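You operate a simulated robot arm through the tools that you are given. There is no shell and no other tool.

You run a simulated robot arm. Do the job below in one go: nothing can be reset, and whatever is moved stays where it is left.

JOB
Wind the red stripe of the test core to the feeler and zero the dial on it.
Fine: free the black knob, wind, clamp; feeler on; one press of the yellow key; the drive stays locked.

Only the result counts: the job must be done as asked and must still hold three seconds after the hand-in. Knocking over, shifting, dropping, spilling or breaking anything else fails it.

ROBOT AND FRAMES
A 7-joint arm with a two-finger parallel gripper, fixed in place. Base frame: the origin is on the floor under the middle of its stand, x ahead of it, y to its left, z up. Lengths are in mm, angles in degrees, forces in N, time in s.
It reaches about 1372 mm from its shoulder. Its first joint turns from -149.0 to 149.0 degrees. Payload 3.43 kg.
The tool frame sits at the grasp point between the pads (the TCP): z along the fingers, y along the line on which they close. The tips reach 30 mm beyond it. Largest opening 94 mm; finger width 28, thickness 10; the body of the gripper, 50 by 96 mm, starts 55 mm behind the TCP.
Orientation is told as [roll, pitch, yaw] about the base's x, y, z axes, in that order, counted from this pose: with the fingers straight down and closing along the base's y, the tool's x points along the base's -x, its y along +y and its z along -z.

CONTROLS
- The arm moves only by the tool move_arm. Its argument "steps" is a list of rows, each a list of 3 entries, a list of its own where there are three numbers: the shift along the base's x, y, z in m, then the turn, a rotation vector about the base's x, y, z in degrees, then the opening, from 0 (shut) to 1 (fully open). In form: [[[tx, ty, tz], [wx, wy, wz], grip], ...]. A call has 1 to 20 rows; each row is the pose to reach, as a shift and turn from the pose commanded when the call began. Each row takes 0.2 s and may step no farther than 50 mm and 8.6 degrees from the row before; otherwise, or with a gripper value out of range, the whole call is refused. Where a pose cannot be reached the arm comes as near as it can. A force on the tool above 50 N (or 10 N above the force at the start of the call, whichever is more), or a blocked arm, ends the call early, and 0.2 s more pass. Each finger travels about 45 mm/s and halts on what it meets, pressing with about 30 N; the grip force reading is that of the motor and also rises with nothing between the fingers. The clock runs only during rows and for 0.2 s after the last one: add rows that repeat a pose to give the fingers time. The reply holds the time, the measured pose of the TCP, the force on the tool along the base axes, the opening and the grip force, in the units named above and with some noise, with the torque about the TCP (base axes, N m) and any sound that the robot's microphone picked up.
- Cameras (640 x 400 px; columns grow to the right, rows downward): "scene" is fixed at [51.8, -501.5, 1475.3]; the picture's right is [0.33, -0.94, 0.00], its down [0.78, 0.28, -0.56] and it looks along [0.53, 0.19, 0.83] (base axes); focal length 214 px, centre (320, 200). "wrist" rides on the gripper at [76, 14, -103] in the tool frame; the picture's right is [-0.18, 0.98, 0.00], its down [-0.75, -0.14, -0.64] and it looks along [-0.63, -0.12, 0.77] (tool axes); focal length 243 px, centre (320, 200).
- grab_frame(camera): a new picture of that camera. The clock stands still meanwhile.
- pixel_to_xyz(camera, pixels): for up to 12 pixels [column, row] of the newest picture of that camera ("zoom" is the newest enlarged one), the place [x, y, z] in the base frame of the surface seen there, good to about 2 mm. The clock stands still meanwhile.
- inspect(camera, box): a new picture of the part [left, top, right, bottom] of that camera's present view, enlarged. The clock stands still meanwhile.
- sign_off(): hands the job in; it is judged then, once.

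Unless the task says otherwise, let go and move clear before handing in.

The tools are called after "Emit:" by a JSON object that holds its "op" and its "data". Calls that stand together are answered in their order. move_arm: Moves the arm, as the interface text tells. Its arguments: {"type":"object","properties":{"steps":{"type":"array"}},"required":["steps"]} The other tools are called the same way: grab_frame (camera) takes a picture; pixel_to_xyz (camera, pixels) gives the place of the surface under pixels of a picture; inspect (camera, box) takes an enlarged picture of a part of a camera's view; sign_off () hands the job in.

At the start:

```text
clock: 0.0
position: [852.2, -498.6, 1166.1]
ee_rot: [0.0, -0.2, 0.0]
force: [-0.6, 0.2, 0.3]
ft_torque: [0.01, -0.01, 0.0]
gripper_width: 94.0
grip_force: 0.0
```

scene: 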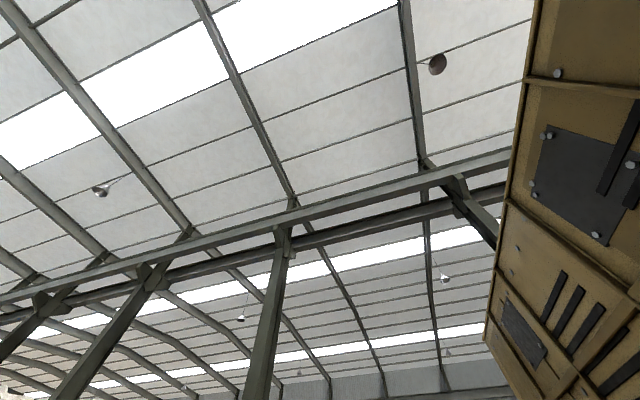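
wrist: 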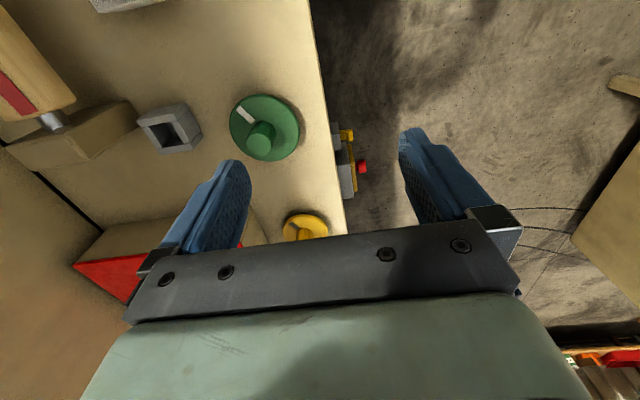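

The scene camera looks up at the roof and is of no use. The wrist picture shows the bench with a green handwheel (265,130), a yellow knob (305,228), and a core with a red stripe (15,90). I will look at both views in more detail.

Emit:
{"op": "inspect", "data": {"camera": "wrist", "box": [0, 0, 400, 250]}}

Emit:
{"op": "pixel_to_xyz", "data": {"camera": "wrist", "pixels": [[265, 110], [262, 138], [305, 228], [170, 130], [15, 90], [60, 120], [350, 165], [363, 167], [240, 50], [120, 270], [500, 100], [20, 230]]}}

Emit:
{"op": "grab_frame", "data": {"camera": "scene"}}

```text
1.60 times, centred on (200, 125) of wrist
```

zoom: 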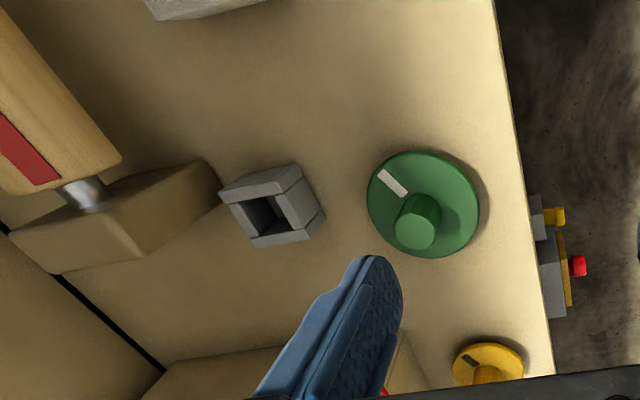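

```text
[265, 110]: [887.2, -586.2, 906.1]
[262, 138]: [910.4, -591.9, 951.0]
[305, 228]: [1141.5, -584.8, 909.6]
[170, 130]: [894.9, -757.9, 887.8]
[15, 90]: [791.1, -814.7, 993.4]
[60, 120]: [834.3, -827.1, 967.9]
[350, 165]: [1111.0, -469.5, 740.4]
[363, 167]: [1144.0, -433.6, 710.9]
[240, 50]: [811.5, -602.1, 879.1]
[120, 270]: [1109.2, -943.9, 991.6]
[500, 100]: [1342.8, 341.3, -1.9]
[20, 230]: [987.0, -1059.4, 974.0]
```

```text
taken
```

scene: 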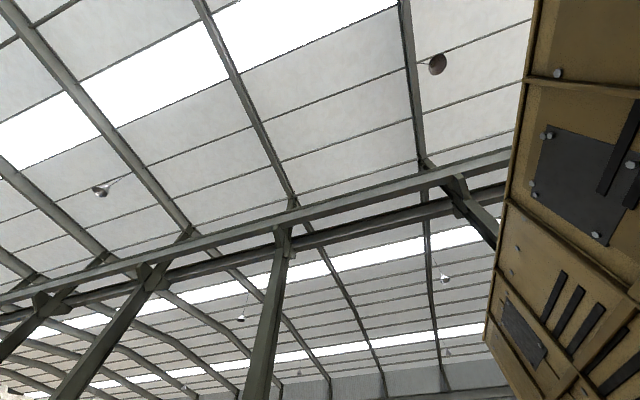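

The bench top is around z≈880, the green wheel at (890,-590), and the core lies further toward -y. The scene view shows a tall cabinet on the right (580,180), so I will measure it before moving that way.

Emit:
{"op": "pixel_to_xyz", "data": {"camera": "scene", "pixels": [[580, 180], [500, 200], [490, 330], [530, 30], [620, 380], [500, 390], [540, 300], [630, 100]]}}

Emit:
{"op": "inspect", "data": {"camera": "wrist", "box": [0, 0, 200, 125]}}

Emit:
{"op": "inspect", "data": {"camera": "wrist", "box": [200, 80, 400, 205]}}

Emit:
{"op": "inspect", "data": {"camera": "wrist", "box": [0, 200, 200, 325]}}

Emit:
{"op": "inspect", "data": {"camera": "wrist", "box": [480, 275, 640, 400]}}

```text
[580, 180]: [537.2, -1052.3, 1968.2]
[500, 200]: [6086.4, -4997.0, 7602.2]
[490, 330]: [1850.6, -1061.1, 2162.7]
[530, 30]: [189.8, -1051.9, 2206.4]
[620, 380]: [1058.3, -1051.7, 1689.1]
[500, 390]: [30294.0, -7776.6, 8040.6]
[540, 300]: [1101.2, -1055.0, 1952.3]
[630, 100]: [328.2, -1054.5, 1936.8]
```

```text
3.20 times, centred on (100, 62) of wrist
```

zoom: 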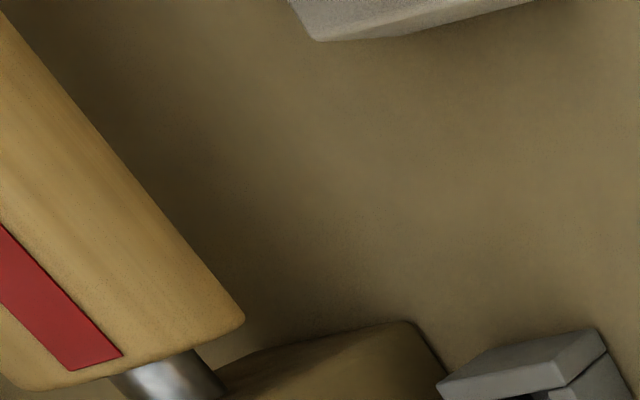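

```text
3.20 times, centred on (300, 142) of wrist
```

zoom: 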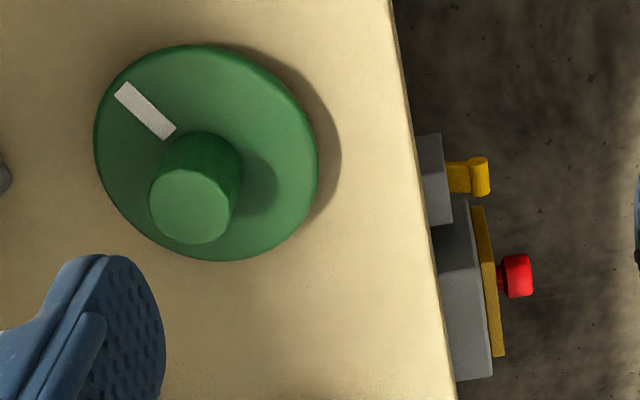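

```text
3.20 times, centred on (100, 262) of wrist
```

zoom: 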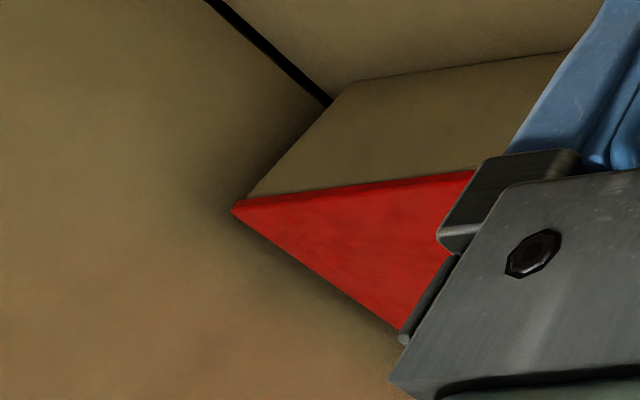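

```text
3.20 times, centred on (560, 338) of wrist
```

zoom: 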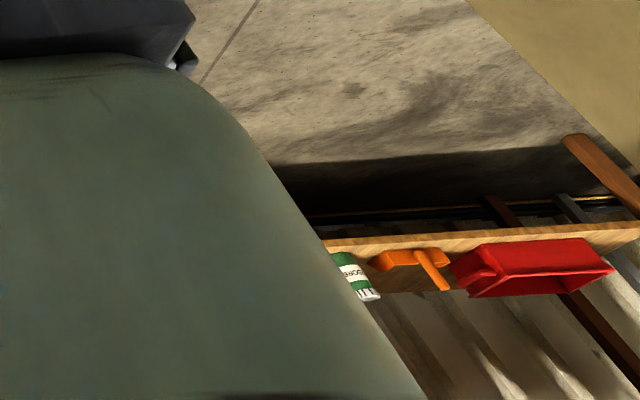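

The wall stands at y≈-1052 and the core runs toward -x from about (834,-827). I will draw back in -x at the same height and look again.

Emit:
{"op": "move_arm", "data": {"steps": [[[-0.045, -0.02, 0.02], [0, 0, 0], 1], [[-0.09, -0.04, 0.04], [0, 0, 0], 1], [[-0.135, -0.06, 0.06], [0, 0, 0], 1], [[-0.18, -0.08, 0.08], [0, 0, 0], 1], [[-0.225, -0.1, 0.1], [0, 0, 0], 1], [[-0.27, -0.12, 0.1], [0, 0, 0], 1], [[-0.27, -0.12, 0.1], [0, 0, 0], 1]]}}

Emit:
{"op": "grab_frame", "data": {"camera": "wrist"}}

```text
refused: row 1 steps farther than a row can; nothing moved
```

```text
taken
```

wrist: 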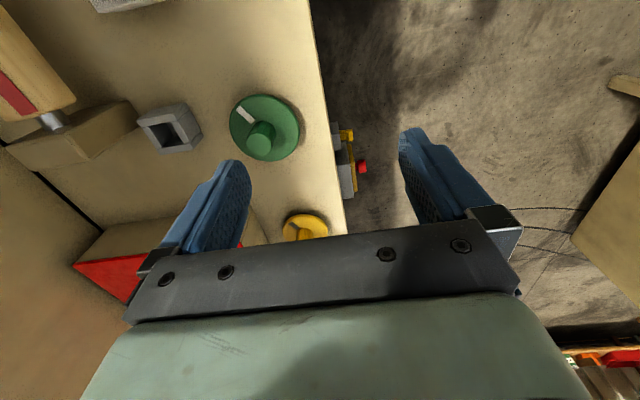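

The call was refused because the first row was longer than 50 mm, and nothing moved. I repeat it with shorter rows.

Emit:
{"op": "move_arm", "data": {"steps": [[[-0.04, -0.015, 0.015], [0, 0, 0], 1], [[-0.08, -0.03, 0.03], [0, 0, 0], 1], [[-0.12, -0.045, 0.045], [0, 0, 0], 1], [[-0.16, -0.06, 0.06], [0, 0, 0], 1], [[-0.2, -0.075, 0.075], [0, 0, 0], 1], [[-0.24, -0.09, 0.09], [0, 0, 0], 1], [[-0.28, -0.105, 0.1], [0, 0, 0], 1], [[-0.28, -0.105, 0.1], [0, 0, 0], 1]]}}

Emit:
{"op": "grab_frame", "data": {"camera": "wrist"}}

```text
clock: 1.8
position: [583.0, -618.5, 1232.3]
ee_rot: [-2.3, -2.1, 0.0]
force: [-1.1, -0.4, -0.3]
ft_torque: [-0.05, -0.02, -0.01]
gripper_width: 94.3
grip_force: 0.0
out of reach, approached as far as the arm can: row 4, 5, 6, 7, 8
```

```text
taken
```

wrist: 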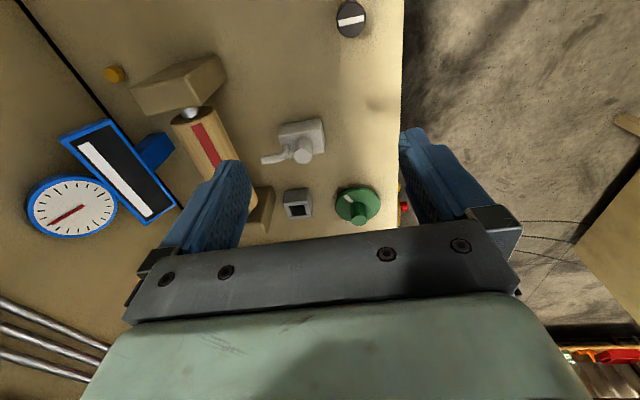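

Now I can see a dial (72,207), a readout bar (120,170), the core with its red stripe (210,145), a small grey feeler-like device (300,140), a black knob (350,18), a green wheel (357,203) and a yellow button (115,73). I will zoom in on each.

Emit:
{"op": "inspect", "data": {"camera": "wrist", "box": [0, 40, 240, 190]}}

Emit:
{"op": "inspect", "data": {"camera": "wrist", "box": [160, 60, 352, 180]}}

Emit:
{"op": "inspect", "data": {"camera": "wrist", "box": [240, 100, 440, 225]}}

Emit:
{"op": "inspect", "data": {"camera": "wrist", "box": [0, 120, 192, 240]}}

Emit:
{"op": "inspect", "data": {"camera": "wrist", "box": [290, 0, 418, 80]}}

Emit:
{"op": "inspect", "data": {"camera": "wrist", "box": [60, 40, 188, 120]}}

```text
2.67 times, centred on (120, 115) of wrist
```

zoom: 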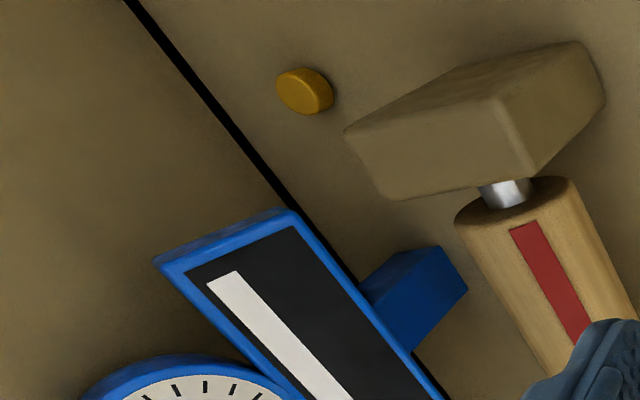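

```text
3.33 times, centred on (256, 120) of wrist
```

zoom: 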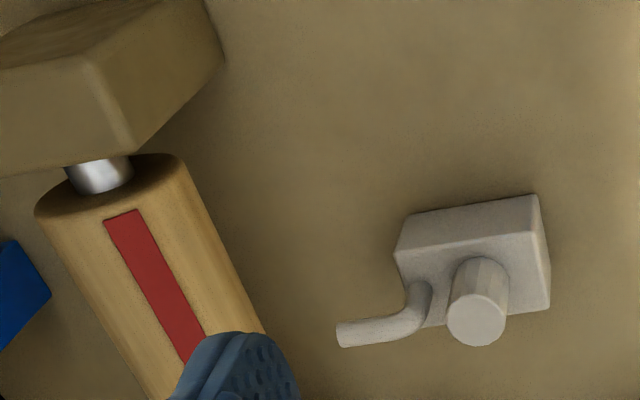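

```text
3.20 times, centred on (340, 162) of wrist
```

zoom: 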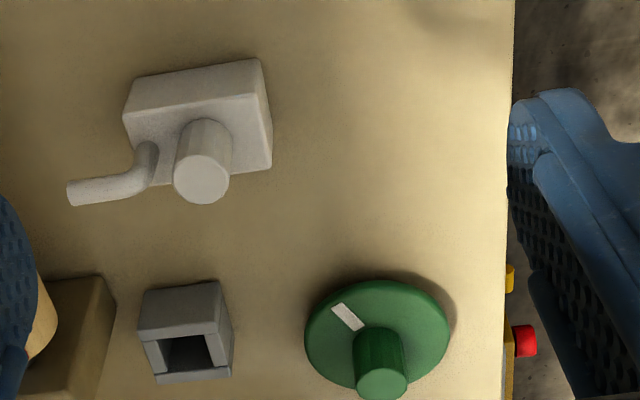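

```text
3.33 times, centred on (96, 180) of wrist
```

zoom: 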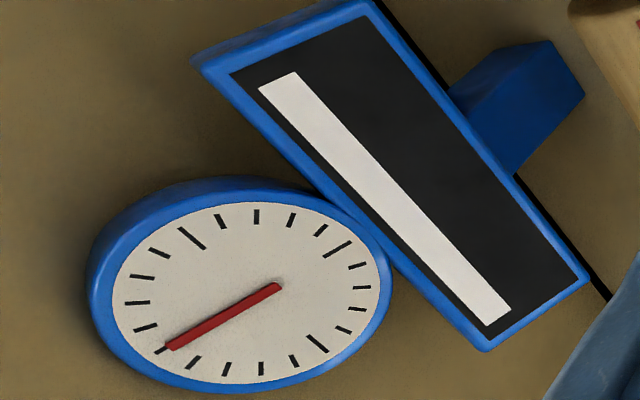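

```text
5.00 times, centred on (354, 40) of wrist
```

zoom: 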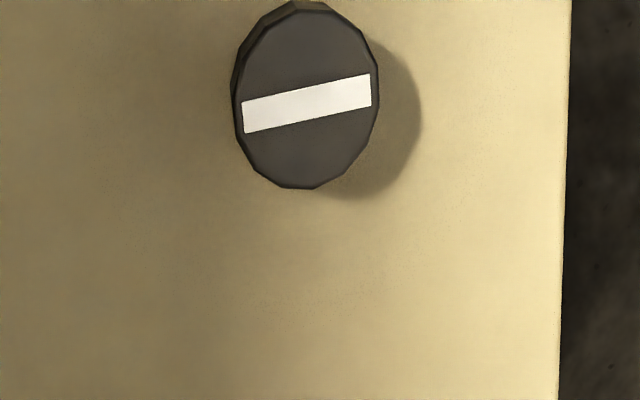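

```text
5.00 times, centred on (124, 80) of wrist
```

zoom: 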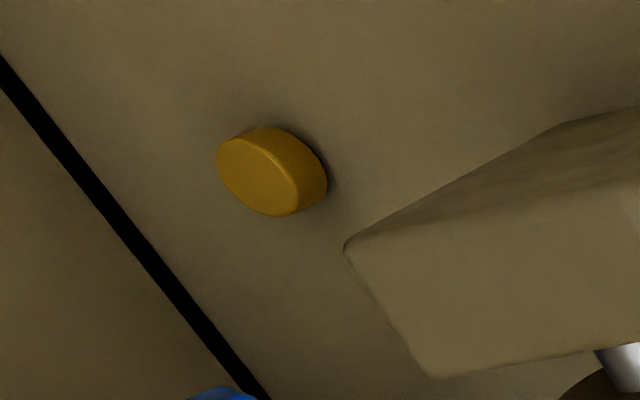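

I will measure the main parts in this view: core ends, stripe, feeler, knob, wheel, yellow button and dial.

Emit:
{"op": "pixel_to_xyz", "data": {"camera": "wrist", "pixels": [[115, 73], [350, 10], [350, 28], [300, 157], [265, 161], [300, 130], [205, 130], [215, 155], [180, 115], [190, 112], [180, 90], [240, 180]]}}

Emit:
{"op": "pixel_to_xyz", "data": {"camera": "wrist", "pixels": [[357, 195], [359, 220], [297, 195], [300, 212], [258, 210], [72, 207], [120, 170], [155, 150], [60, 330], [330, 90], [395, 50], [210, 65]]}}

```text
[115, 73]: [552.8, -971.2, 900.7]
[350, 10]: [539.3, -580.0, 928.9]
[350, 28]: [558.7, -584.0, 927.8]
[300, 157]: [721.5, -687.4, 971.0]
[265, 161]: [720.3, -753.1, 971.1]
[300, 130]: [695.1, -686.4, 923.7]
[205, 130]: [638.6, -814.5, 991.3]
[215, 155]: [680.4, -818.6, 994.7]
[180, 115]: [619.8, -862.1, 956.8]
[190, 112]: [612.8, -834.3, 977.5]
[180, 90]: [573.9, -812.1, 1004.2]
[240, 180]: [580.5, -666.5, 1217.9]
```

```text
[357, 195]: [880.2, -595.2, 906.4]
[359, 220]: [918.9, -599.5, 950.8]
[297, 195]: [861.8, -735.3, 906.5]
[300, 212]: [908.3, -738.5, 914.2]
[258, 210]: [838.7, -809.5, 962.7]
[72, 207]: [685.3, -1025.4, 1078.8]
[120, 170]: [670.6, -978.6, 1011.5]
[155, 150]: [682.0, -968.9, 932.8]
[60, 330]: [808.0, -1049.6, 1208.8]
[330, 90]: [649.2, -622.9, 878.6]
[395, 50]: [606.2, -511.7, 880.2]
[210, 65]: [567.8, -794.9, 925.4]
```

Layout is now clear: bench top z≈880, black knob (549,-582,929), feeler tip (720,-753,971), core along x near y≈-840, yellow button (553,-971,901). I will turn the hand about z to look toward the wall and see the side details.

Emit:
{"op": "move_arm", "data": {"steps": [[[0.02, 0.01, -0.01], [0, 0, -8], 1], [[0.04, 0.02, -0.02], [0, 0, -16], 1], [[0.06, 0.04, -0.03], [0, 0, -24], 1], [[0.08, 0.06, -0.03], [0, 0, -32], 1], [[0.1, 0.08, -0.03], [0, 0, -40], 1], [[0.1, 0.1, -0.03], [0, 0, -48], 1], [[0.1, 0.12, -0.03], [0, 0, -56], 1], [[0.1, 0.14, -0.03], [0, 0, -64], 1], [[0.1, 0.16, -0.03], [0, 0, -72], 1], [[0.1, 0.18, -0.03], [0, 0, -80], 1]]}}

Emit:
{"op": "grab_frame", "data": {"camera": "wrist"}}

```text
clock: 4.0
position: [691.4, -443.0, 1184.6]
ee_rot: [-1.2, -2.9, -80.1]
force: [0.6, 0.1, 0.6]
ft_torque: [0.01, -0.01, -0.04]
gripper_width: 93.9
grip_force: 0.1
out of reach, approached as far as the arm can: row 8, 9, 10
```

```text
taken
```

wrist: 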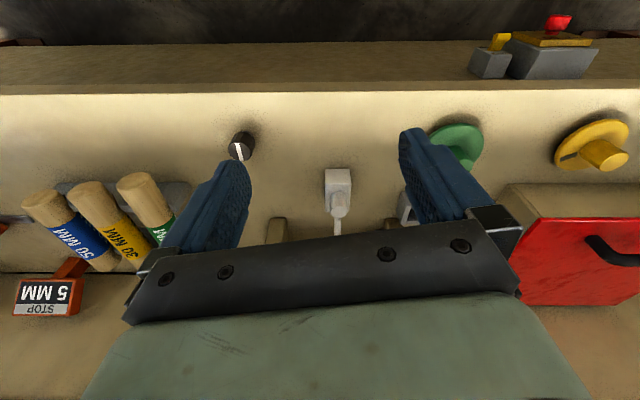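

New things are in view: labelled cores on a rack at left (75,225), a "STOP 5 MM" plate (48,297), a red cover with a black handle (590,260), and a yellow crank wheel (600,145). I will zoom into them.

Emit:
{"op": "inspect", "data": {"camera": "wrist", "box": [0, 150, 240, 330]}}

Emit:
{"op": "inspect", "data": {"camera": "wrist", "box": [440, 80, 640, 300]}}

Emit:
{"op": "inspect", "data": {"camera": "wrist", "box": [440, 0, 640, 100]}}

Emit:
{"op": "inspect", "data": {"camera": "wrist", "box": [260, 150, 420, 250]}}

Emit:
{"op": "inspect", "data": {"camera": "wrist", "box": [200, 120, 280, 170]}}

Emit:
{"op": "pixel_to_xyz", "data": {"camera": "wrist", "pixels": [[490, 55], [560, 50], [557, 22], [500, 40], [600, 140], [608, 155], [48, 297], [145, 195], [590, 250], [470, 135], [240, 148], [336, 225]]}}

```text
2.22 times, centred on (120, 240) of wrist
```

zoom: 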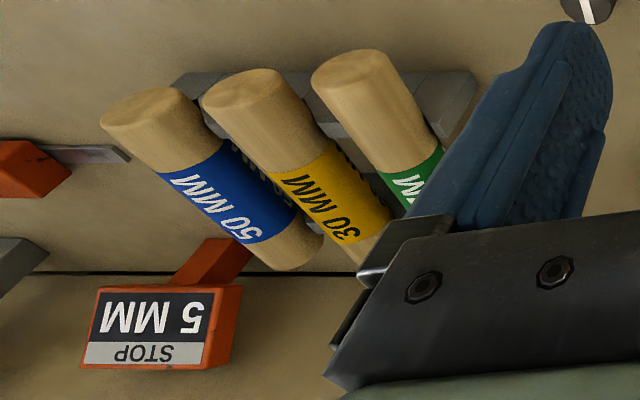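

```text
1.82 times, centred on (540, 190) of wrist
```

zoom: 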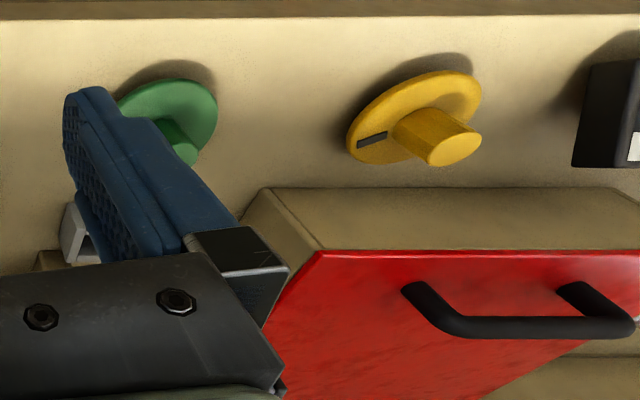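

```text
3.20 times, centred on (540, 50) of wrist
```

zoom: 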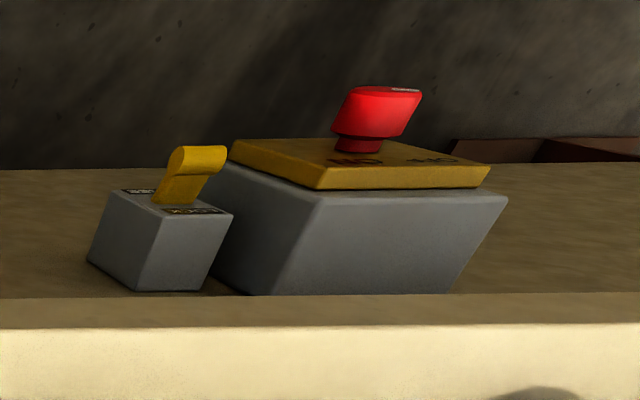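

```text
4.00 times, centred on (340, 200) of wrist
```

zoom: 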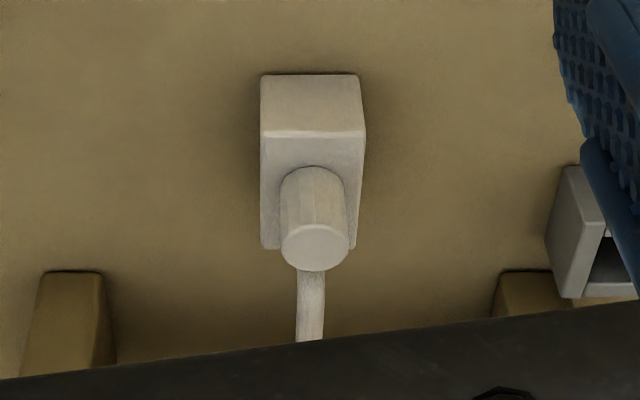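

```text
8.00 times, centred on (240, 145) of wrist
```

zoom: 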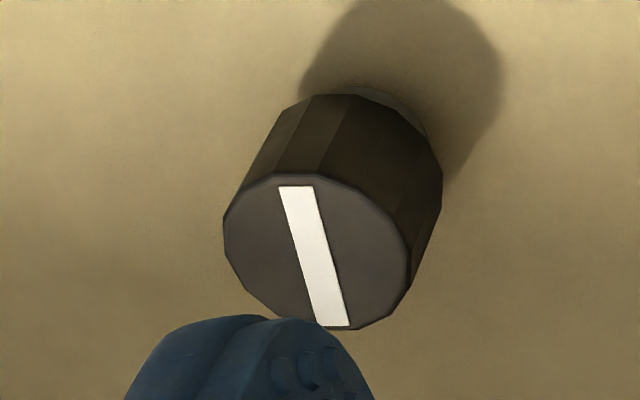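

```text
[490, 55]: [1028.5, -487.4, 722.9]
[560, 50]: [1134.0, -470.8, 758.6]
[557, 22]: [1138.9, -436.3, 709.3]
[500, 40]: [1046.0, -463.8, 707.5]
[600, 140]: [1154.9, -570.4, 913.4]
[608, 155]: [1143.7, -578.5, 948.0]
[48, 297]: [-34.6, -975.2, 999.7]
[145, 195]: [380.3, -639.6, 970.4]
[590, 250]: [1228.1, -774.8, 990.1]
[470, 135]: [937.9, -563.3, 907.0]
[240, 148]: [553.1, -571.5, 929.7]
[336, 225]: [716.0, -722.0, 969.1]
```

The box on the bench's front face has a yellow toggle with labels (500,50) and a red button (557,22) - probably the drive lock and control. I will zoom further on those labels and look at the black panel right of the yellow wheel.

Emit:
{"op": "inspect", "data": {"camera": "wrist", "box": [470, 30, 534, 70]}}

Emit:
{"op": "inspect", "data": {"camera": "wrist", "box": [510, 10, 606, 60]}}

Emit:
{"op": "move_arm", "data": {"steps": [[[0.045, 0.0, 0], [0, 0, 0], 1], [[0.09, 0.0, 0], [0, 0, 0], 1], [[0.135, 0.0, 0], [0, 0, 0], 1], [[0.18, 0, 0], [0, 0, 0], 1], [[0.225, 0, 0], [0, 0, 0], 1], [[0.27, 0, 0], [0, 0, 0], 1], [[0.27, 0, 0], [0, 0, 0], 1]]}}

Emit:
{"op": "grab_frame", "data": {"camera": "wrist"}}

```text
10.00 times, centred on (502, 50) of wrist
```

zoom: 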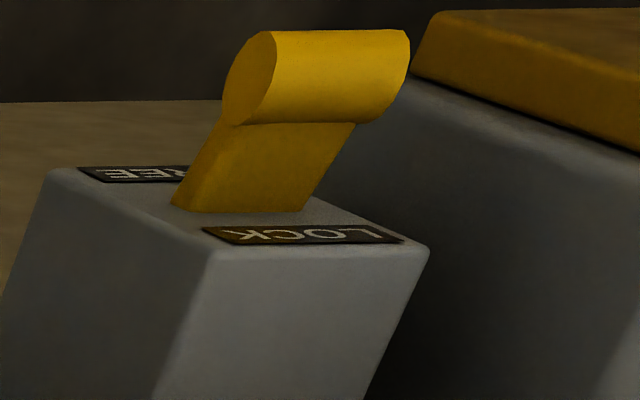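

```text
6.67 times, centred on (558, 35) of wrist
```

zoom: 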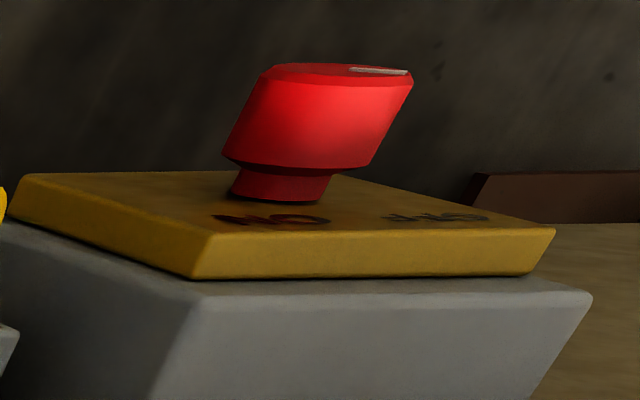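

```text
clock: 5.6
position: [962.1, -445.1, 1184.5]
ee_rot: [-2.3, -2.0, -80.0]
force: [-0.8, -0.1, 0.9]
ft_torque: [-0.01, 0.01, 0.0]
gripper_width: 94.1
grip_force: 0.0
```

```text
taken
```

wrist: 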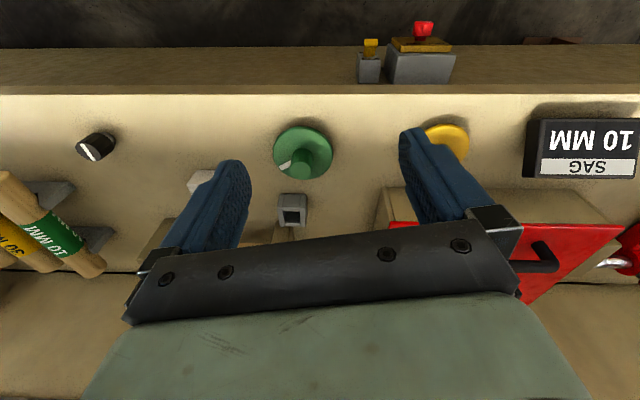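

The view shows another wall sign "SAG 10 MM", a padlock (620,260) and the toggle standing at LOCK; I will leave those alone. I need a closer look at the green wheel, grey block and the core end to see what winds the core.

Emit:
{"op": "inspect", "data": {"camera": "wrist", "box": [240, 100, 400, 250]}}

Emit:
{"op": "inspect", "data": {"camera": "wrist", "box": [500, 100, 640, 300]}}

Emit:
{"op": "pixel_to_xyz", "data": {"camera": "wrist", "pixels": [[303, 127], [275, 150], [318, 165], [332, 155], [290, 168], [302, 180], [285, 165], [292, 215], [292, 197], [95, 150], [80, 152], [113, 143]]}}

```text
2.67 times, centred on (320, 175) of wrist
```

zoom: 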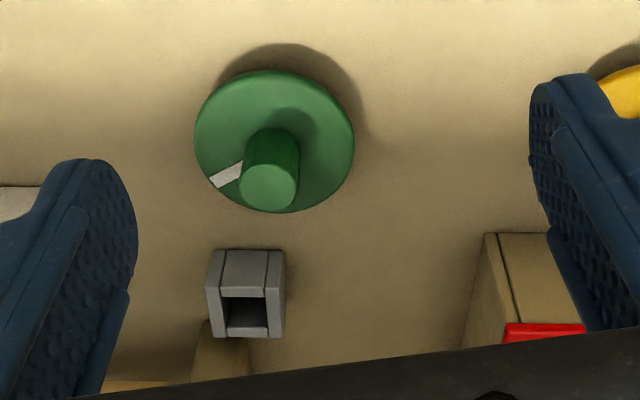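

```text
2.00 times, centred on (570, 200) of wrist
```

zoom: 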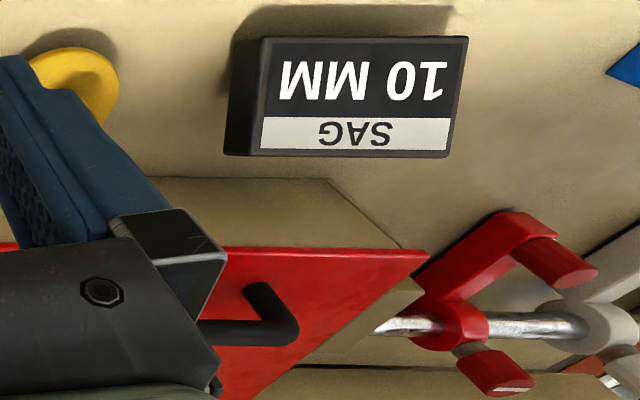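

```text
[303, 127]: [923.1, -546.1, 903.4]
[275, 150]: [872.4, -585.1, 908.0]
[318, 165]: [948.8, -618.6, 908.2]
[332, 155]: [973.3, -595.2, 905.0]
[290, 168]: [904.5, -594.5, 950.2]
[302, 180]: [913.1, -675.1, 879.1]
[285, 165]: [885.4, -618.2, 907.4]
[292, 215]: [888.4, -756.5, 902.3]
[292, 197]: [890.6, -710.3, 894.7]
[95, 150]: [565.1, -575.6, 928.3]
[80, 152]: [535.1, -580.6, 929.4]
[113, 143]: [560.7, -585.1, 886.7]
```

The green disc is centred near (918,-595) with a central twist knob up to z≈951. Next I move closer to view the feeler and core at an angle.

Emit:
{"op": "move_arm", "data": {"steps": [[[-0.038, -0.02, -0.01], [0, 0, 4], 1], [[-0.076, -0.04, -0.02], [0, 0, 8], 1], [[-0.114, -0.06, -0.03], [0, 0, 13], 1], [[-0.152, -0.08, -0.04], [0, 0, 18], 1], [[-0.19, -0.1, -0.05], [0, 0, 23], 1], [[-0.228, -0.12, -0.06], [0, 0, 28], 1], [[-0.266, -0.14, -0.07], [0, 0, 32], 1], [[-0.306, -0.16, -0.075], [0, 0, 35], 1], [[-0.306, -0.16, -0.075], [0, 0, 35], 1]]}}

Emit:
{"op": "grab_frame", "data": {"camera": "wrist"}}

```text
clock: 7.6
position: [655.5, -604.4, 1110.4]
ee_rot: [-2.3, -2.0, -44.9]
force: [0.7, -0.5, 0.2]
ft_torque: [0.03, 0.0, -0.02]
gripper_width: 94.1
grip_force: 0.1
```

```text
taken
```

wrist: 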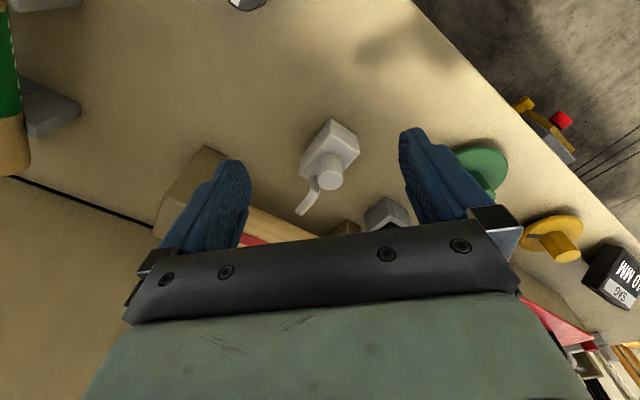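

The feeler is at (320,170) in this view. I zoom in and measure it.

Emit:
{"op": "inspect", "data": {"camera": "wrist", "box": [260, 100, 400, 240]}}

Emit:
{"op": "pixel_to_xyz", "data": {"camera": "wrist", "pixels": [[329, 173], [322, 173], [337, 173], [329, 182], [300, 208], [308, 195], [315, 183], [335, 130], [350, 150], [345, 180], [305, 160], [255, 240]]}}

```text
2.86 times, centred on (330, 170) of wrist
```

zoom: 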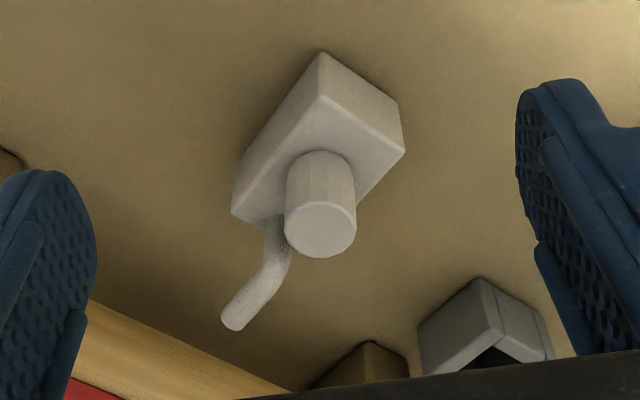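

```text
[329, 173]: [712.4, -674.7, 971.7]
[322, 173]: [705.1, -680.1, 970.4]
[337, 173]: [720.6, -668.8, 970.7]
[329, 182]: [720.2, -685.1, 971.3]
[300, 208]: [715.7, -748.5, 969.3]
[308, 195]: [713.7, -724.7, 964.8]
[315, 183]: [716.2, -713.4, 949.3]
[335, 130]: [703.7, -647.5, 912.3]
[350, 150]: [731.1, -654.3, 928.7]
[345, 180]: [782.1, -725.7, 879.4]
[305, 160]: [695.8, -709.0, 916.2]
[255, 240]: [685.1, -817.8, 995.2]
```

The feeler block (top z≈930) has a knob on top at (714,-678) and its tip at (717,-751,970), still short of the core. Now I go above the core for a clear look at its axis and stripe, and level the hand at the same time.

Emit:
{"op": "move_arm", "data": {"steps": [[[0.01, -0.02, 0.015], [0.8, -0.05, -4], 1], [[0.02, -0.04, 0.03], [1.5, -0.1, -8], 1], [[0.03, -0.06, 0.04], [2.3, -0.2, -12], 1], [[0.035, -0.086, 0.04], [3.0, -0.2, -15], 1], [[0.035, -0.086, 0.04], [3.0, -0.2, -15], 1]]}}

Emit:
{"op": "grab_frame", "data": {"camera": "wrist"}}

```text
clock: 8.8
position: [690.0, -689.7, 1149.4]
ee_rot: [-0.3, 0.1, -60.1]
force: [0.1, 0.0, -0.1]
ft_torque: [-0.01, 0.01, -0.02]
gripper_width: 94.2
grip_force: 0.1
```

```text
taken
```

wrist: 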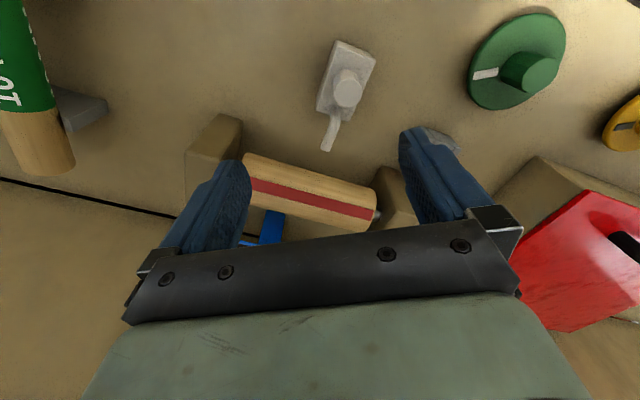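

The hand is level now and the core with its red stripe (310,197) is plainly visible between the fingers. I zoom in and measure its profile.

Emit:
{"op": "inspect", "data": {"camera": "wrist", "box": [230, 120, 400, 240]}}

Emit:
{"op": "pixel_to_xyz", "data": {"camera": "wrist", "pixels": [[312, 172], [311, 178], [310, 185], [309, 191], [308, 197], [307, 202], [306, 210], [305, 218], [303, 224], [250, 185], [360, 211], [378, 218]]}}

Emit:
{"op": "pixel_to_xyz", "data": {"camera": "wrist", "pixels": [[327, 147], [348, 88], [480, 75], [500, 72], [530, 75], [516, 62], [470, 80], [565, 45], [545, 15], [490, 108], [520, 20], [395, 195]]}}

```text
3.33 times, centred on (315, 180) of wrist
```

zoom: 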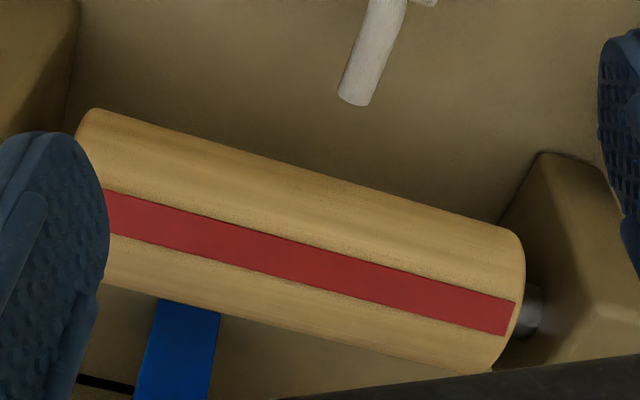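

```text
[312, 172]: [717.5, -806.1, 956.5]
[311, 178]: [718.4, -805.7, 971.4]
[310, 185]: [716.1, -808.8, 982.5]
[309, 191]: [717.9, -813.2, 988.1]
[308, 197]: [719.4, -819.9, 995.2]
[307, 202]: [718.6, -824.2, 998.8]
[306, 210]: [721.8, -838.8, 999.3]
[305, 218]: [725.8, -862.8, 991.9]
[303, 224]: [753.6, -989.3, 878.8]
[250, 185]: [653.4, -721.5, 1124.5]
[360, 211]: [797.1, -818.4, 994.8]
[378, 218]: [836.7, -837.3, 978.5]
```

```text
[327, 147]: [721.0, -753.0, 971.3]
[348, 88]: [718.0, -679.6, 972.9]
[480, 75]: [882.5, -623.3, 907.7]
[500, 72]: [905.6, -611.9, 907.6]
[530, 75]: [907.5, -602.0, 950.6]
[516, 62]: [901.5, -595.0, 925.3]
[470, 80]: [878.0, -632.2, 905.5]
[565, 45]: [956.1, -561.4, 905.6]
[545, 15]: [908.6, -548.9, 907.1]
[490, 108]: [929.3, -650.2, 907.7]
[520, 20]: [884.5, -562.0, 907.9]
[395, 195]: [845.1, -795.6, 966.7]
```

The core's axis is at y≈-840, z≈967 with radius 35; the stripe centre sits about 51° above the feeler's height line, so it must roll about 51° toward +y. Next I go above the black knob for a close look.

Emit:
{"op": "move_arm", "data": {"steps": [[[-0.03, 0.022, -0.01], [0, 0, 0], 1], [[-0.06, 0.044, -0.02], [0, 0, 0], 1], [[-0.09, 0.066, -0.03], [0, 0, 0], 1], [[-0.12, 0.088, -0.045], [0, 0, 0], 1], [[-0.141, 0.108, -0.06], [0, 0, 0], 1], [[-0.141, 0.108, -0.06], [0, 0, 0], 1]]}}

Emit:
{"op": "grab_frame", "data": {"camera": "wrist"}}

```text
clock: 10.2
position: [549.5, -582.0, 1091.4]
ee_rot: [-0.4, 0.2, -59.9]
force: [-0.6, 0.3, 0.8]
ft_torque: [0.0, 0.01, -0.01]
gripper_width: 94.0
grip_force: 0.1
```

```text
taken
```

wrist: 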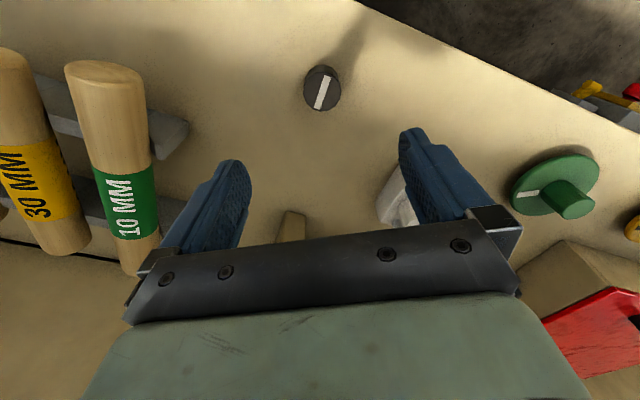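

The black knob is at (322,88), right under the fingers. I zoom in and measure its edges and the white bar.

Emit:
{"op": "inspect", "data": {"camera": "wrist", "box": [272, 55, 372, 118]}}

Emit:
{"op": "pixel_to_xyz", "data": {"camera": "wrist", "pixels": [[318, 106], [325, 78], [322, 92], [310, 92], [335, 92], [322, 108], [322, 73], [320, 67], [110, 130], [100, 70], [150, 130], [290, 230]]}}

```text
6.35 times, centred on (322, 86) of wrist
```

zoom: 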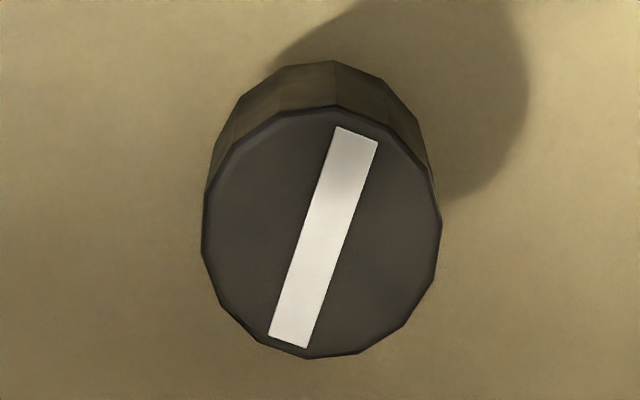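

```text
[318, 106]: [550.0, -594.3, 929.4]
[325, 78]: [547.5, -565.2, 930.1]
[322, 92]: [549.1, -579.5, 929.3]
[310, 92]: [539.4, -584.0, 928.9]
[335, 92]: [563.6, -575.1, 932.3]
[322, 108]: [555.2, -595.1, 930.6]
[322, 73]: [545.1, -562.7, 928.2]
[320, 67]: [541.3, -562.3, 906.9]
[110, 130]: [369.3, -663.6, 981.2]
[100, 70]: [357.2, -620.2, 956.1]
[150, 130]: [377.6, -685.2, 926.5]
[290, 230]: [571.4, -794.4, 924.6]
```

The knob's centre is at (549.3,-579.5), about 39 mm across, top z≈929, with its white bar along y. I descend with the fingers open around it.

Emit:
{"op": "move_arm", "data": {"steps": [[[0.0, 0.001, -0.04], [0, 0, 0], 1], [[0.0, 0.002, -0.08], [0, 0, 0], 1], [[0.0, 0.0025, -0.12], [0, 0, 0], 1], [[0.0, 0.0025, -0.15], [0, 0, 0], 1], [[0.0, 0.0025, -0.17], [0, 0, 0], 1], [[0.0, 0.0025, -0.17], [0, 0, 0], 1]]}}

Emit:
{"op": "grab_frame", "data": {"camera": "wrist"}}

```text
clock: 11.6
position: [549.0, -579.1, 919.9]
ee_rot: [-0.4, 0.2, -60.0]
force: [-0.2, 0.2, 0.1]
ft_torque: [-0.01, 0.0, 0.02]
gripper_width: 94.1
grip_force: 0.0
```

```text
taken
```

wrist: 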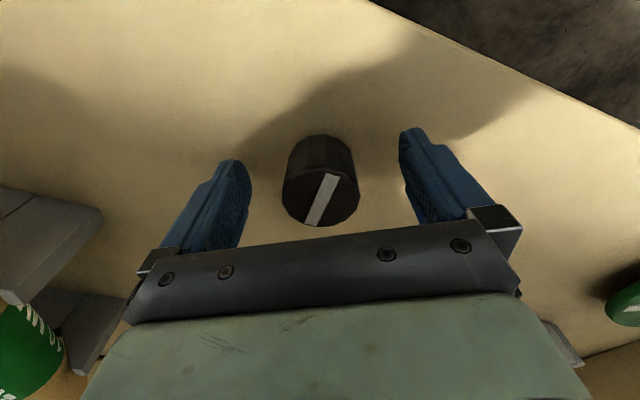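

The knob sits centred between the fingers at (320,190). I close on it.

Emit:
{"op": "move_arm", "data": {"steps": [[[0, 0, 0], [0, 0, 0], 0.3], [[0, 0, 0], [0, 0, 0], 0.3], [[0, 0, 0], [0, 0, 0], 0.3], [[0, 0, 0], [0, 0, 0], 0.3], [[0, 0, 0], [0, 0, 0], 0.3]]}}

```text
clock: 12.8
position: [549.7, -579.8, 919.3]
ee_rot: [-0.2, 0.2, -60.0]
force: [2.1, 2.1, -1.0]
ft_torque: [0.43, -0.67, -0.02]
gripper_width: 39.7
grip_force: 45.1
```

Gripped at 39.7 mm. I try a small counter-clockwise (loosening) turn and watch the torque.

Emit:
{"op": "move_arm", "data": {"steps": [[[0, 0, 0], [0, 0, 5], 0.3], [[0, 0, 0], [0, 0, 10], 0.3], [[0, 0, 0], [0, 0, 15], 0.3], [[0, 0, 0], [0, 0, 20], 0.3]]}}

Emit:
{"op": "grab_frame", "data": {"camera": "wrist"}}

```text
clock: 13.8
position: [550.1, -580.3, 920.6]
ee_rot: [-0.3, 0.2, -39.9]
force: [4.4, 0.2, -4.3]
ft_torque: [1.04, -0.77, -0.02]
gripper_width: 39.1
grip_force: 45.1
```

```text
taken
```

wrist: 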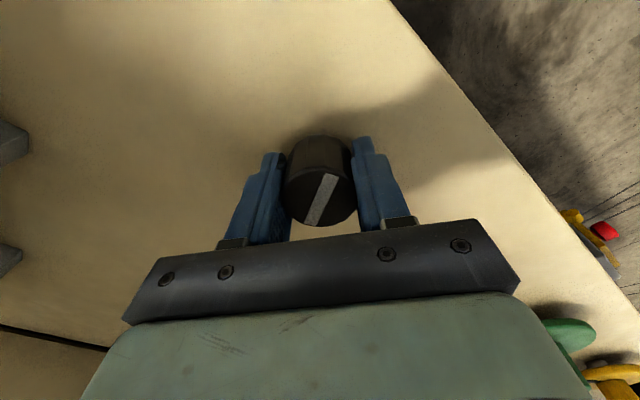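

The bar (322,200) keeps its place in the picture, so the knob turns with the hand without resistance. I keep turning counter-clockwise and watch for an end stop.

Emit:
{"op": "move_arm", "data": {"steps": [[[0, 0, 0], [0, 0, 6], 0.3], [[0, 0, 0], [0, 0, 12], 0.3], [[0, 0, 0], [0, 0, 18], 0.3], [[0, 0, 0], [0, 0, 24], 0.3], [[0, 0, 0], [0, 0, 30], 0.3], [[0, 0, 0], [0, 0, 36], 0.3], [[0, 0, 0], [0, 0, 42], 0.3], [[0, 0, 0], [0, 0, 48], 0.3], [[0, 0, 0], [0, 0, 54], 0.3], [[0, 0, 0], [0, 0, 60], 0.3], [[0, 0, 0], [0, 0, 66], 0.3], [[0, 0, 0], [0, 0, 70], 0.3]]}}

Emit:
{"op": "grab_frame", "data": {"camera": "wrist"}}

```text
clock: 16.4
position: [549.5, -580.5, 918.3]
ee_rot: [-0.2, 0.3, 29.9]
force: [5.8, -13.6, -5.5]
ft_torque: [0.71, 0.82, -0.81]
gripper_width: 39.6
grip_force: 44.7
```

```text
taken
```

wrist: 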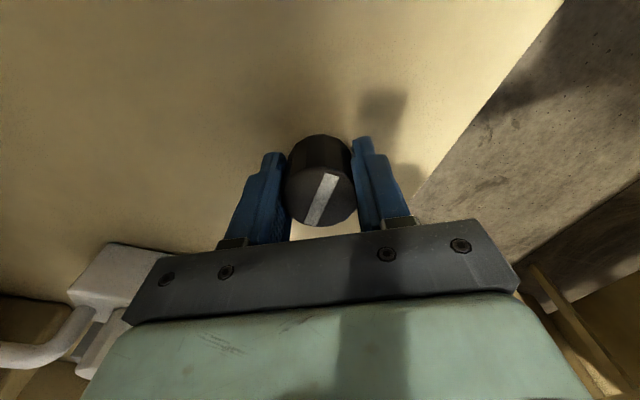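

After 90° of turn the torque has risen to -0.81 N m, so the knob has met its end stop with the bar now across. I open the fingers and rise to check.

Emit:
{"op": "move_arm", "data": {"steps": [[[0, 0, 0], [0, 0, 0], 1], [[0, 0, 0], [0, 0, 0], 1], [[0, 0, 0], [0, 0, 0], 1], [[0, 0, 0], [0, 0, 0], 1], [[0, 0, 0.04], [0, 0, 0], 1], [[0, 0, 0.08], [0, 0, 0], 1], [[0, 0, 0.12], [0, 0, 0], 1], [[0, 0, 0.16], [0, 0, 0], 1], [[0, 0, 0.16], [0, 0, 0], 1]]}}

Emit:
{"op": "grab_frame", "data": {"camera": "wrist"}}

```text
clock: 18.4
position: [549.4, -580.8, 1079.5]
ee_rot: [-0.3, 0.3, 30.1]
force: [1.2, 0.2, -0.1]
ft_torque: [0.04, 0.02, -0.02]
gripper_width: 94.0
grip_force: 0.0
```

```text
taken
```

wrist: 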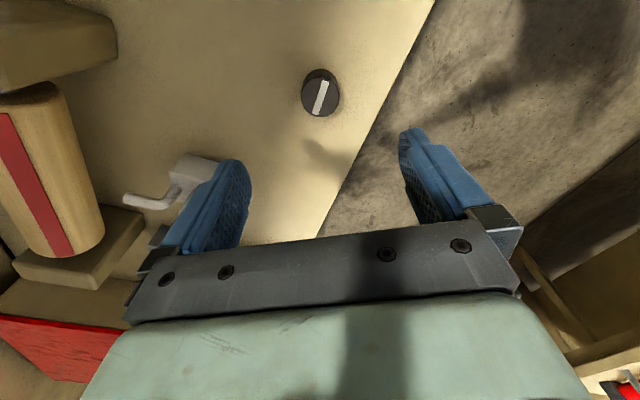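

Emit:
{"op": "inspect", "data": {"camera": "wrist", "box": [272, 55, 372, 118]}}

Emit:
{"op": "pixel_to_xyz", "data": {"camera": "wrist", "pixels": [[316, 111], [325, 81], [320, 97], [40, 190], [20, 160], [60, 180], [80, 170], [150, 200], [180, 190]]}}

```text
6.35 times, centred on (322, 86) of wrist
```

zoom: 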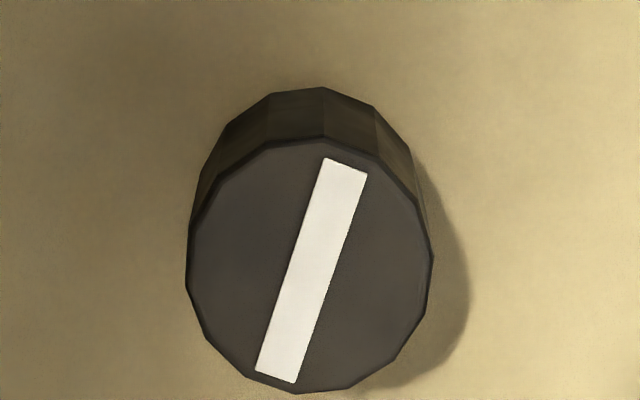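

```text
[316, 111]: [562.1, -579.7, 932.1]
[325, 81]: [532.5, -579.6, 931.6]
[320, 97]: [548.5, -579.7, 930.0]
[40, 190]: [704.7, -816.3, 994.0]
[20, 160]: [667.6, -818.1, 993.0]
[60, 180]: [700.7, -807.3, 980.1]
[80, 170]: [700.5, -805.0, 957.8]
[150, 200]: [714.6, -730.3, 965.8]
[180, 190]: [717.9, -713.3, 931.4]
```

The bar now lies along x (y equal at both ends), so the knob has turned a quarter turn; the stripe has not moved. Next I go over the green wheel.

Emit:
{"op": "move_arm", "data": {"steps": [[[0.045, -0.002, 0.0], [0, 0, -4], 1], [[0.09, -0.004, 0.0], [0, 0, -8], 1], [[0.135, -0.006, 0.0], [0, 0, -12], 1], [[0.18, -0.008, 0.0], [0, 0, -16], 1], [[0.225, -0.01, 0.0], [0, 0, -20], 1], [[0.27, -0.012, 0.0], [0, 0, -24], 1], [[0.315, -0.015, 0.0], [0, 0, -28], 1], [[0.345, -0.018, 0.0], [0, 0, -30], 1], [[0.366, -0.019, 0.0], [0, 0, -30], 1], [[0.366, -0.019, 0.0], [0, 0, -30], 1]]}}

Emit:
{"op": "grab_frame", "data": {"camera": "wrist"}}

```text
clock: 20.6
position: [914.9, -599.3, 1080.2]
ee_rot: [-0.4, 0.1, -0.1]
force: [0.1, 0.4, 0.5]
ft_torque: [0.0, 0.01, -0.01]
gripper_width: 93.9
grip_force: 0.1
```

```text
taken
```

wrist: 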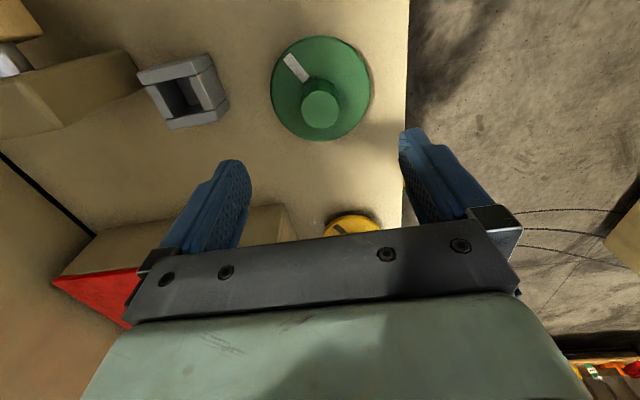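

The green wheel is at (320,90) with its centre knob at (320,109). I measure the knob exactly.

Emit:
{"op": "inspect", "data": {"camera": "wrist", "box": [260, 30, 380, 150]}}

Emit:
{"op": "pixel_to_xyz", "data": {"camera": "wrist", "pixels": [[320, 109], [304, 109], [336, 109], [320, 94], [320, 124], [290, 58], [305, 78], [272, 85], [370, 90], [325, 38], [325, 138], [320, 80]]}}

```text
3.33 times, centred on (320, 90) of wrist
```

zoom: 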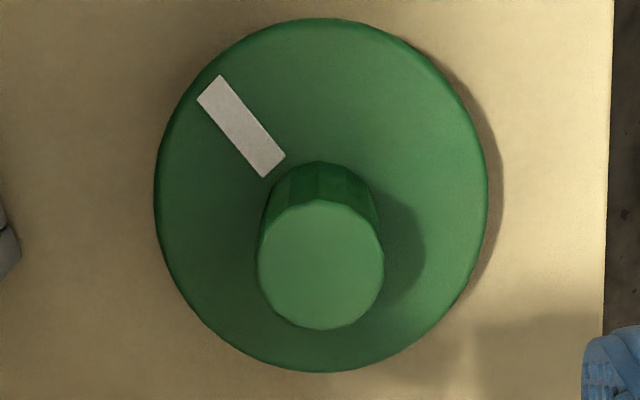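

```text
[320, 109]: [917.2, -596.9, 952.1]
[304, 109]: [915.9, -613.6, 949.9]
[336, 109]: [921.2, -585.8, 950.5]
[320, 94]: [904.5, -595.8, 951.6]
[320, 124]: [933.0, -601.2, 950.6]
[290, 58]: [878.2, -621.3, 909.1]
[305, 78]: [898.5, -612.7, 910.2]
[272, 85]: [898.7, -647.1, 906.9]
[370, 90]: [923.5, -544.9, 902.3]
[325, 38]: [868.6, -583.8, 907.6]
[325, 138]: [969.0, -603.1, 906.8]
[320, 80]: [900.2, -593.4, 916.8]
```

Knob centre is about (918,-598), 32 mm across, with the disc's upper face at z≈908. I descend to TCP z≈944 and close.

Emit:
{"op": "move_arm", "data": {"steps": [[[0.003, 0.001, -0.04], [0, 0, 0], 1], [[0.003, 0.001, -0.08], [0, 0, 0], 1], [[0.003, 0.001, -0.11], [0, 0, 0], 1], [[0.003, 0.001, -0.136], [0, 0, 0], 1], [[0.003, 0.001, -0.136], [0, 0, 0], 1], [[0.003, 0.001, -0.136], [0, 0, 0], 0.25], [[0.003, 0.001, -0.136], [0, 0, 0], 0.25], [[0.003, 0.001, -0.136], [0, 0, 0], 0.25], [[0.003, 0.001, -0.136], [0, 0, 0], 0.25], [[0.003, 0.001, -0.136], [0, 0, 0], 0.25]]}}

Emit:
{"op": "grab_frame", "data": {"camera": "wrist"}}

```text
clock: 22.8
position: [917.2, -599.2, 944.0]
ee_rot: [-0.3, 0.3, -0.3]
force: [3.7, -23.9, 2.0]
ft_torque: [0.81, 0.08, -0.1]
gripper_width: 37.6
grip_force: 44.4
```

```text
taken
```

wrist: 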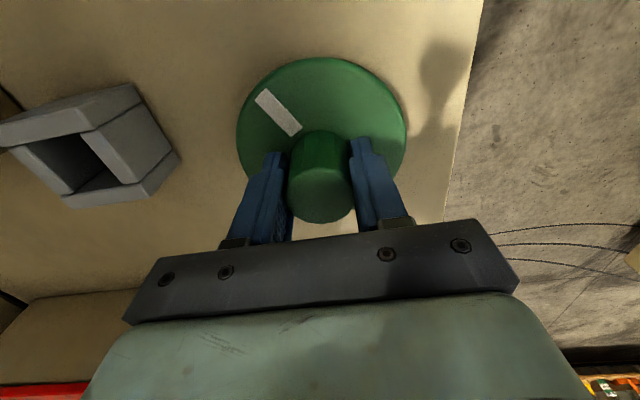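

The grip is on (37.6 mm) but a side force of -24 N shows I sit slightly too far to +y. I shift 2 mm toward -y and then try a small 16° turn to learn direction and ratio.

Emit:
{"op": "move_arm", "data": {"steps": [[[0, -0.001, 0], [0, 0, 0], 0.25], [[0, -0.002, 0], [0, 0, 0], 0.25], [[0, -0.002, 0], [0, 0, 0], 0.25]]}}

Emit:
{"op": "move_arm", "data": {"steps": [[[0, 0, 0], [0, 0, -4], 0.25], [[0, 0, 0], [0, 0, -8], 0.25], [[0, 0, 0], [0, 0, -12], 0.25], [[0, 0, 0], [0, 0, -16], 0.25], [[0, 0, 0], [0, 0, -16], 0.25]]}}

Emit:
{"op": "grab_frame", "data": {"camera": "wrist"}}

```text
clock: 23.6
position: [917.8, -599.2, 943.2]
ee_rot: [-0.4, 0.2, -0.1]
force: [4.0, -22.2, 6.6]
ft_torque: [0.34, 0.1, 0.01]
gripper_width: 37.4
grip_force: 45.3
```

```text
clock: 24.8
position: [918.8, -598.7, 944.4]
ee_rot: [-0.1, 0.3, -16.1]
force: [4.8, -16.9, 7.8]
ft_torque: [0.59, -0.18, -0.04]
gripper_width: 37.4
grip_force: 44.8
```

```text
taken
```

wrist: 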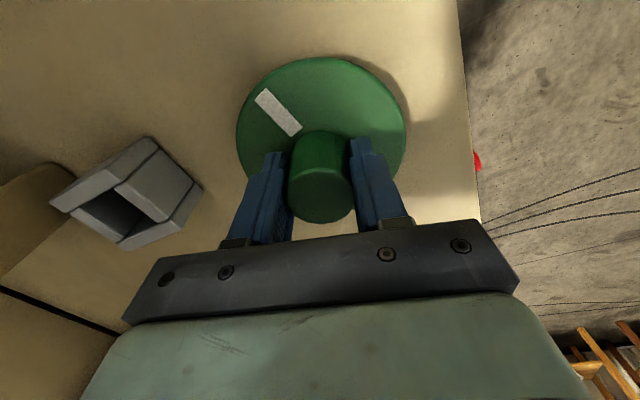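

The wheel followed by 16° clockwise (mark stays at (278,112) relative to the hand). I let go, rise and look at the stripe.

Emit:
{"op": "move_arm", "data": {"steps": [[[0, 0, 0], [0, 0, 0], 1], [[0, 0, 0], [0, 0, 0], 1], [[0, 0, 0], [0, 0, 0], 1], [[0, 0, 0], [0, 0, 0], 1], [[0, 0, 0.04], [0, 0, 0], 1], [[0, 0, 0.08], [0, 0, -4], 1], [[0, 0, 0.12], [0, 0, -8], 1], [[0, 0, 0.16], [0, 0, -12], 1], [[0, 0, 0.2], [0, 0, -16], 1], [[0, 0, 0.236], [0, 0, -20], 1], [[0, 0, 0.236], [0, 0, -20], 1]]}}

Emit:
{"op": "grab_frame", "data": {"camera": "wrist"}}

```text
clock: 27.2
position: [918.6, -598.5, 1181.2]
ee_rot: [-0.3, 0.2, -36.2]
force: [-0.7, 0.4, 0.2]
ft_torque: [-0.05, 0.02, 0.03]
gripper_width: 93.8
grip_force: 0.0
```

```text
taken
```

wrist: 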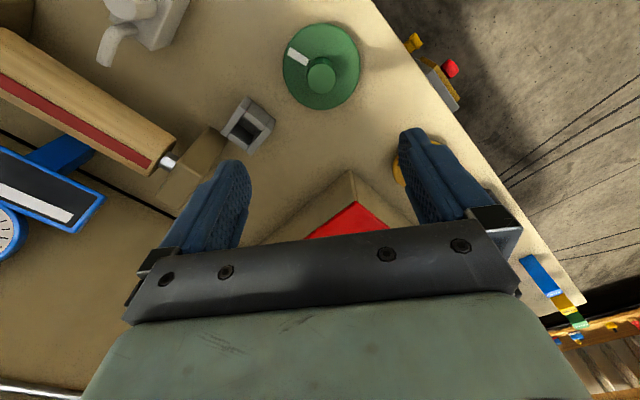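

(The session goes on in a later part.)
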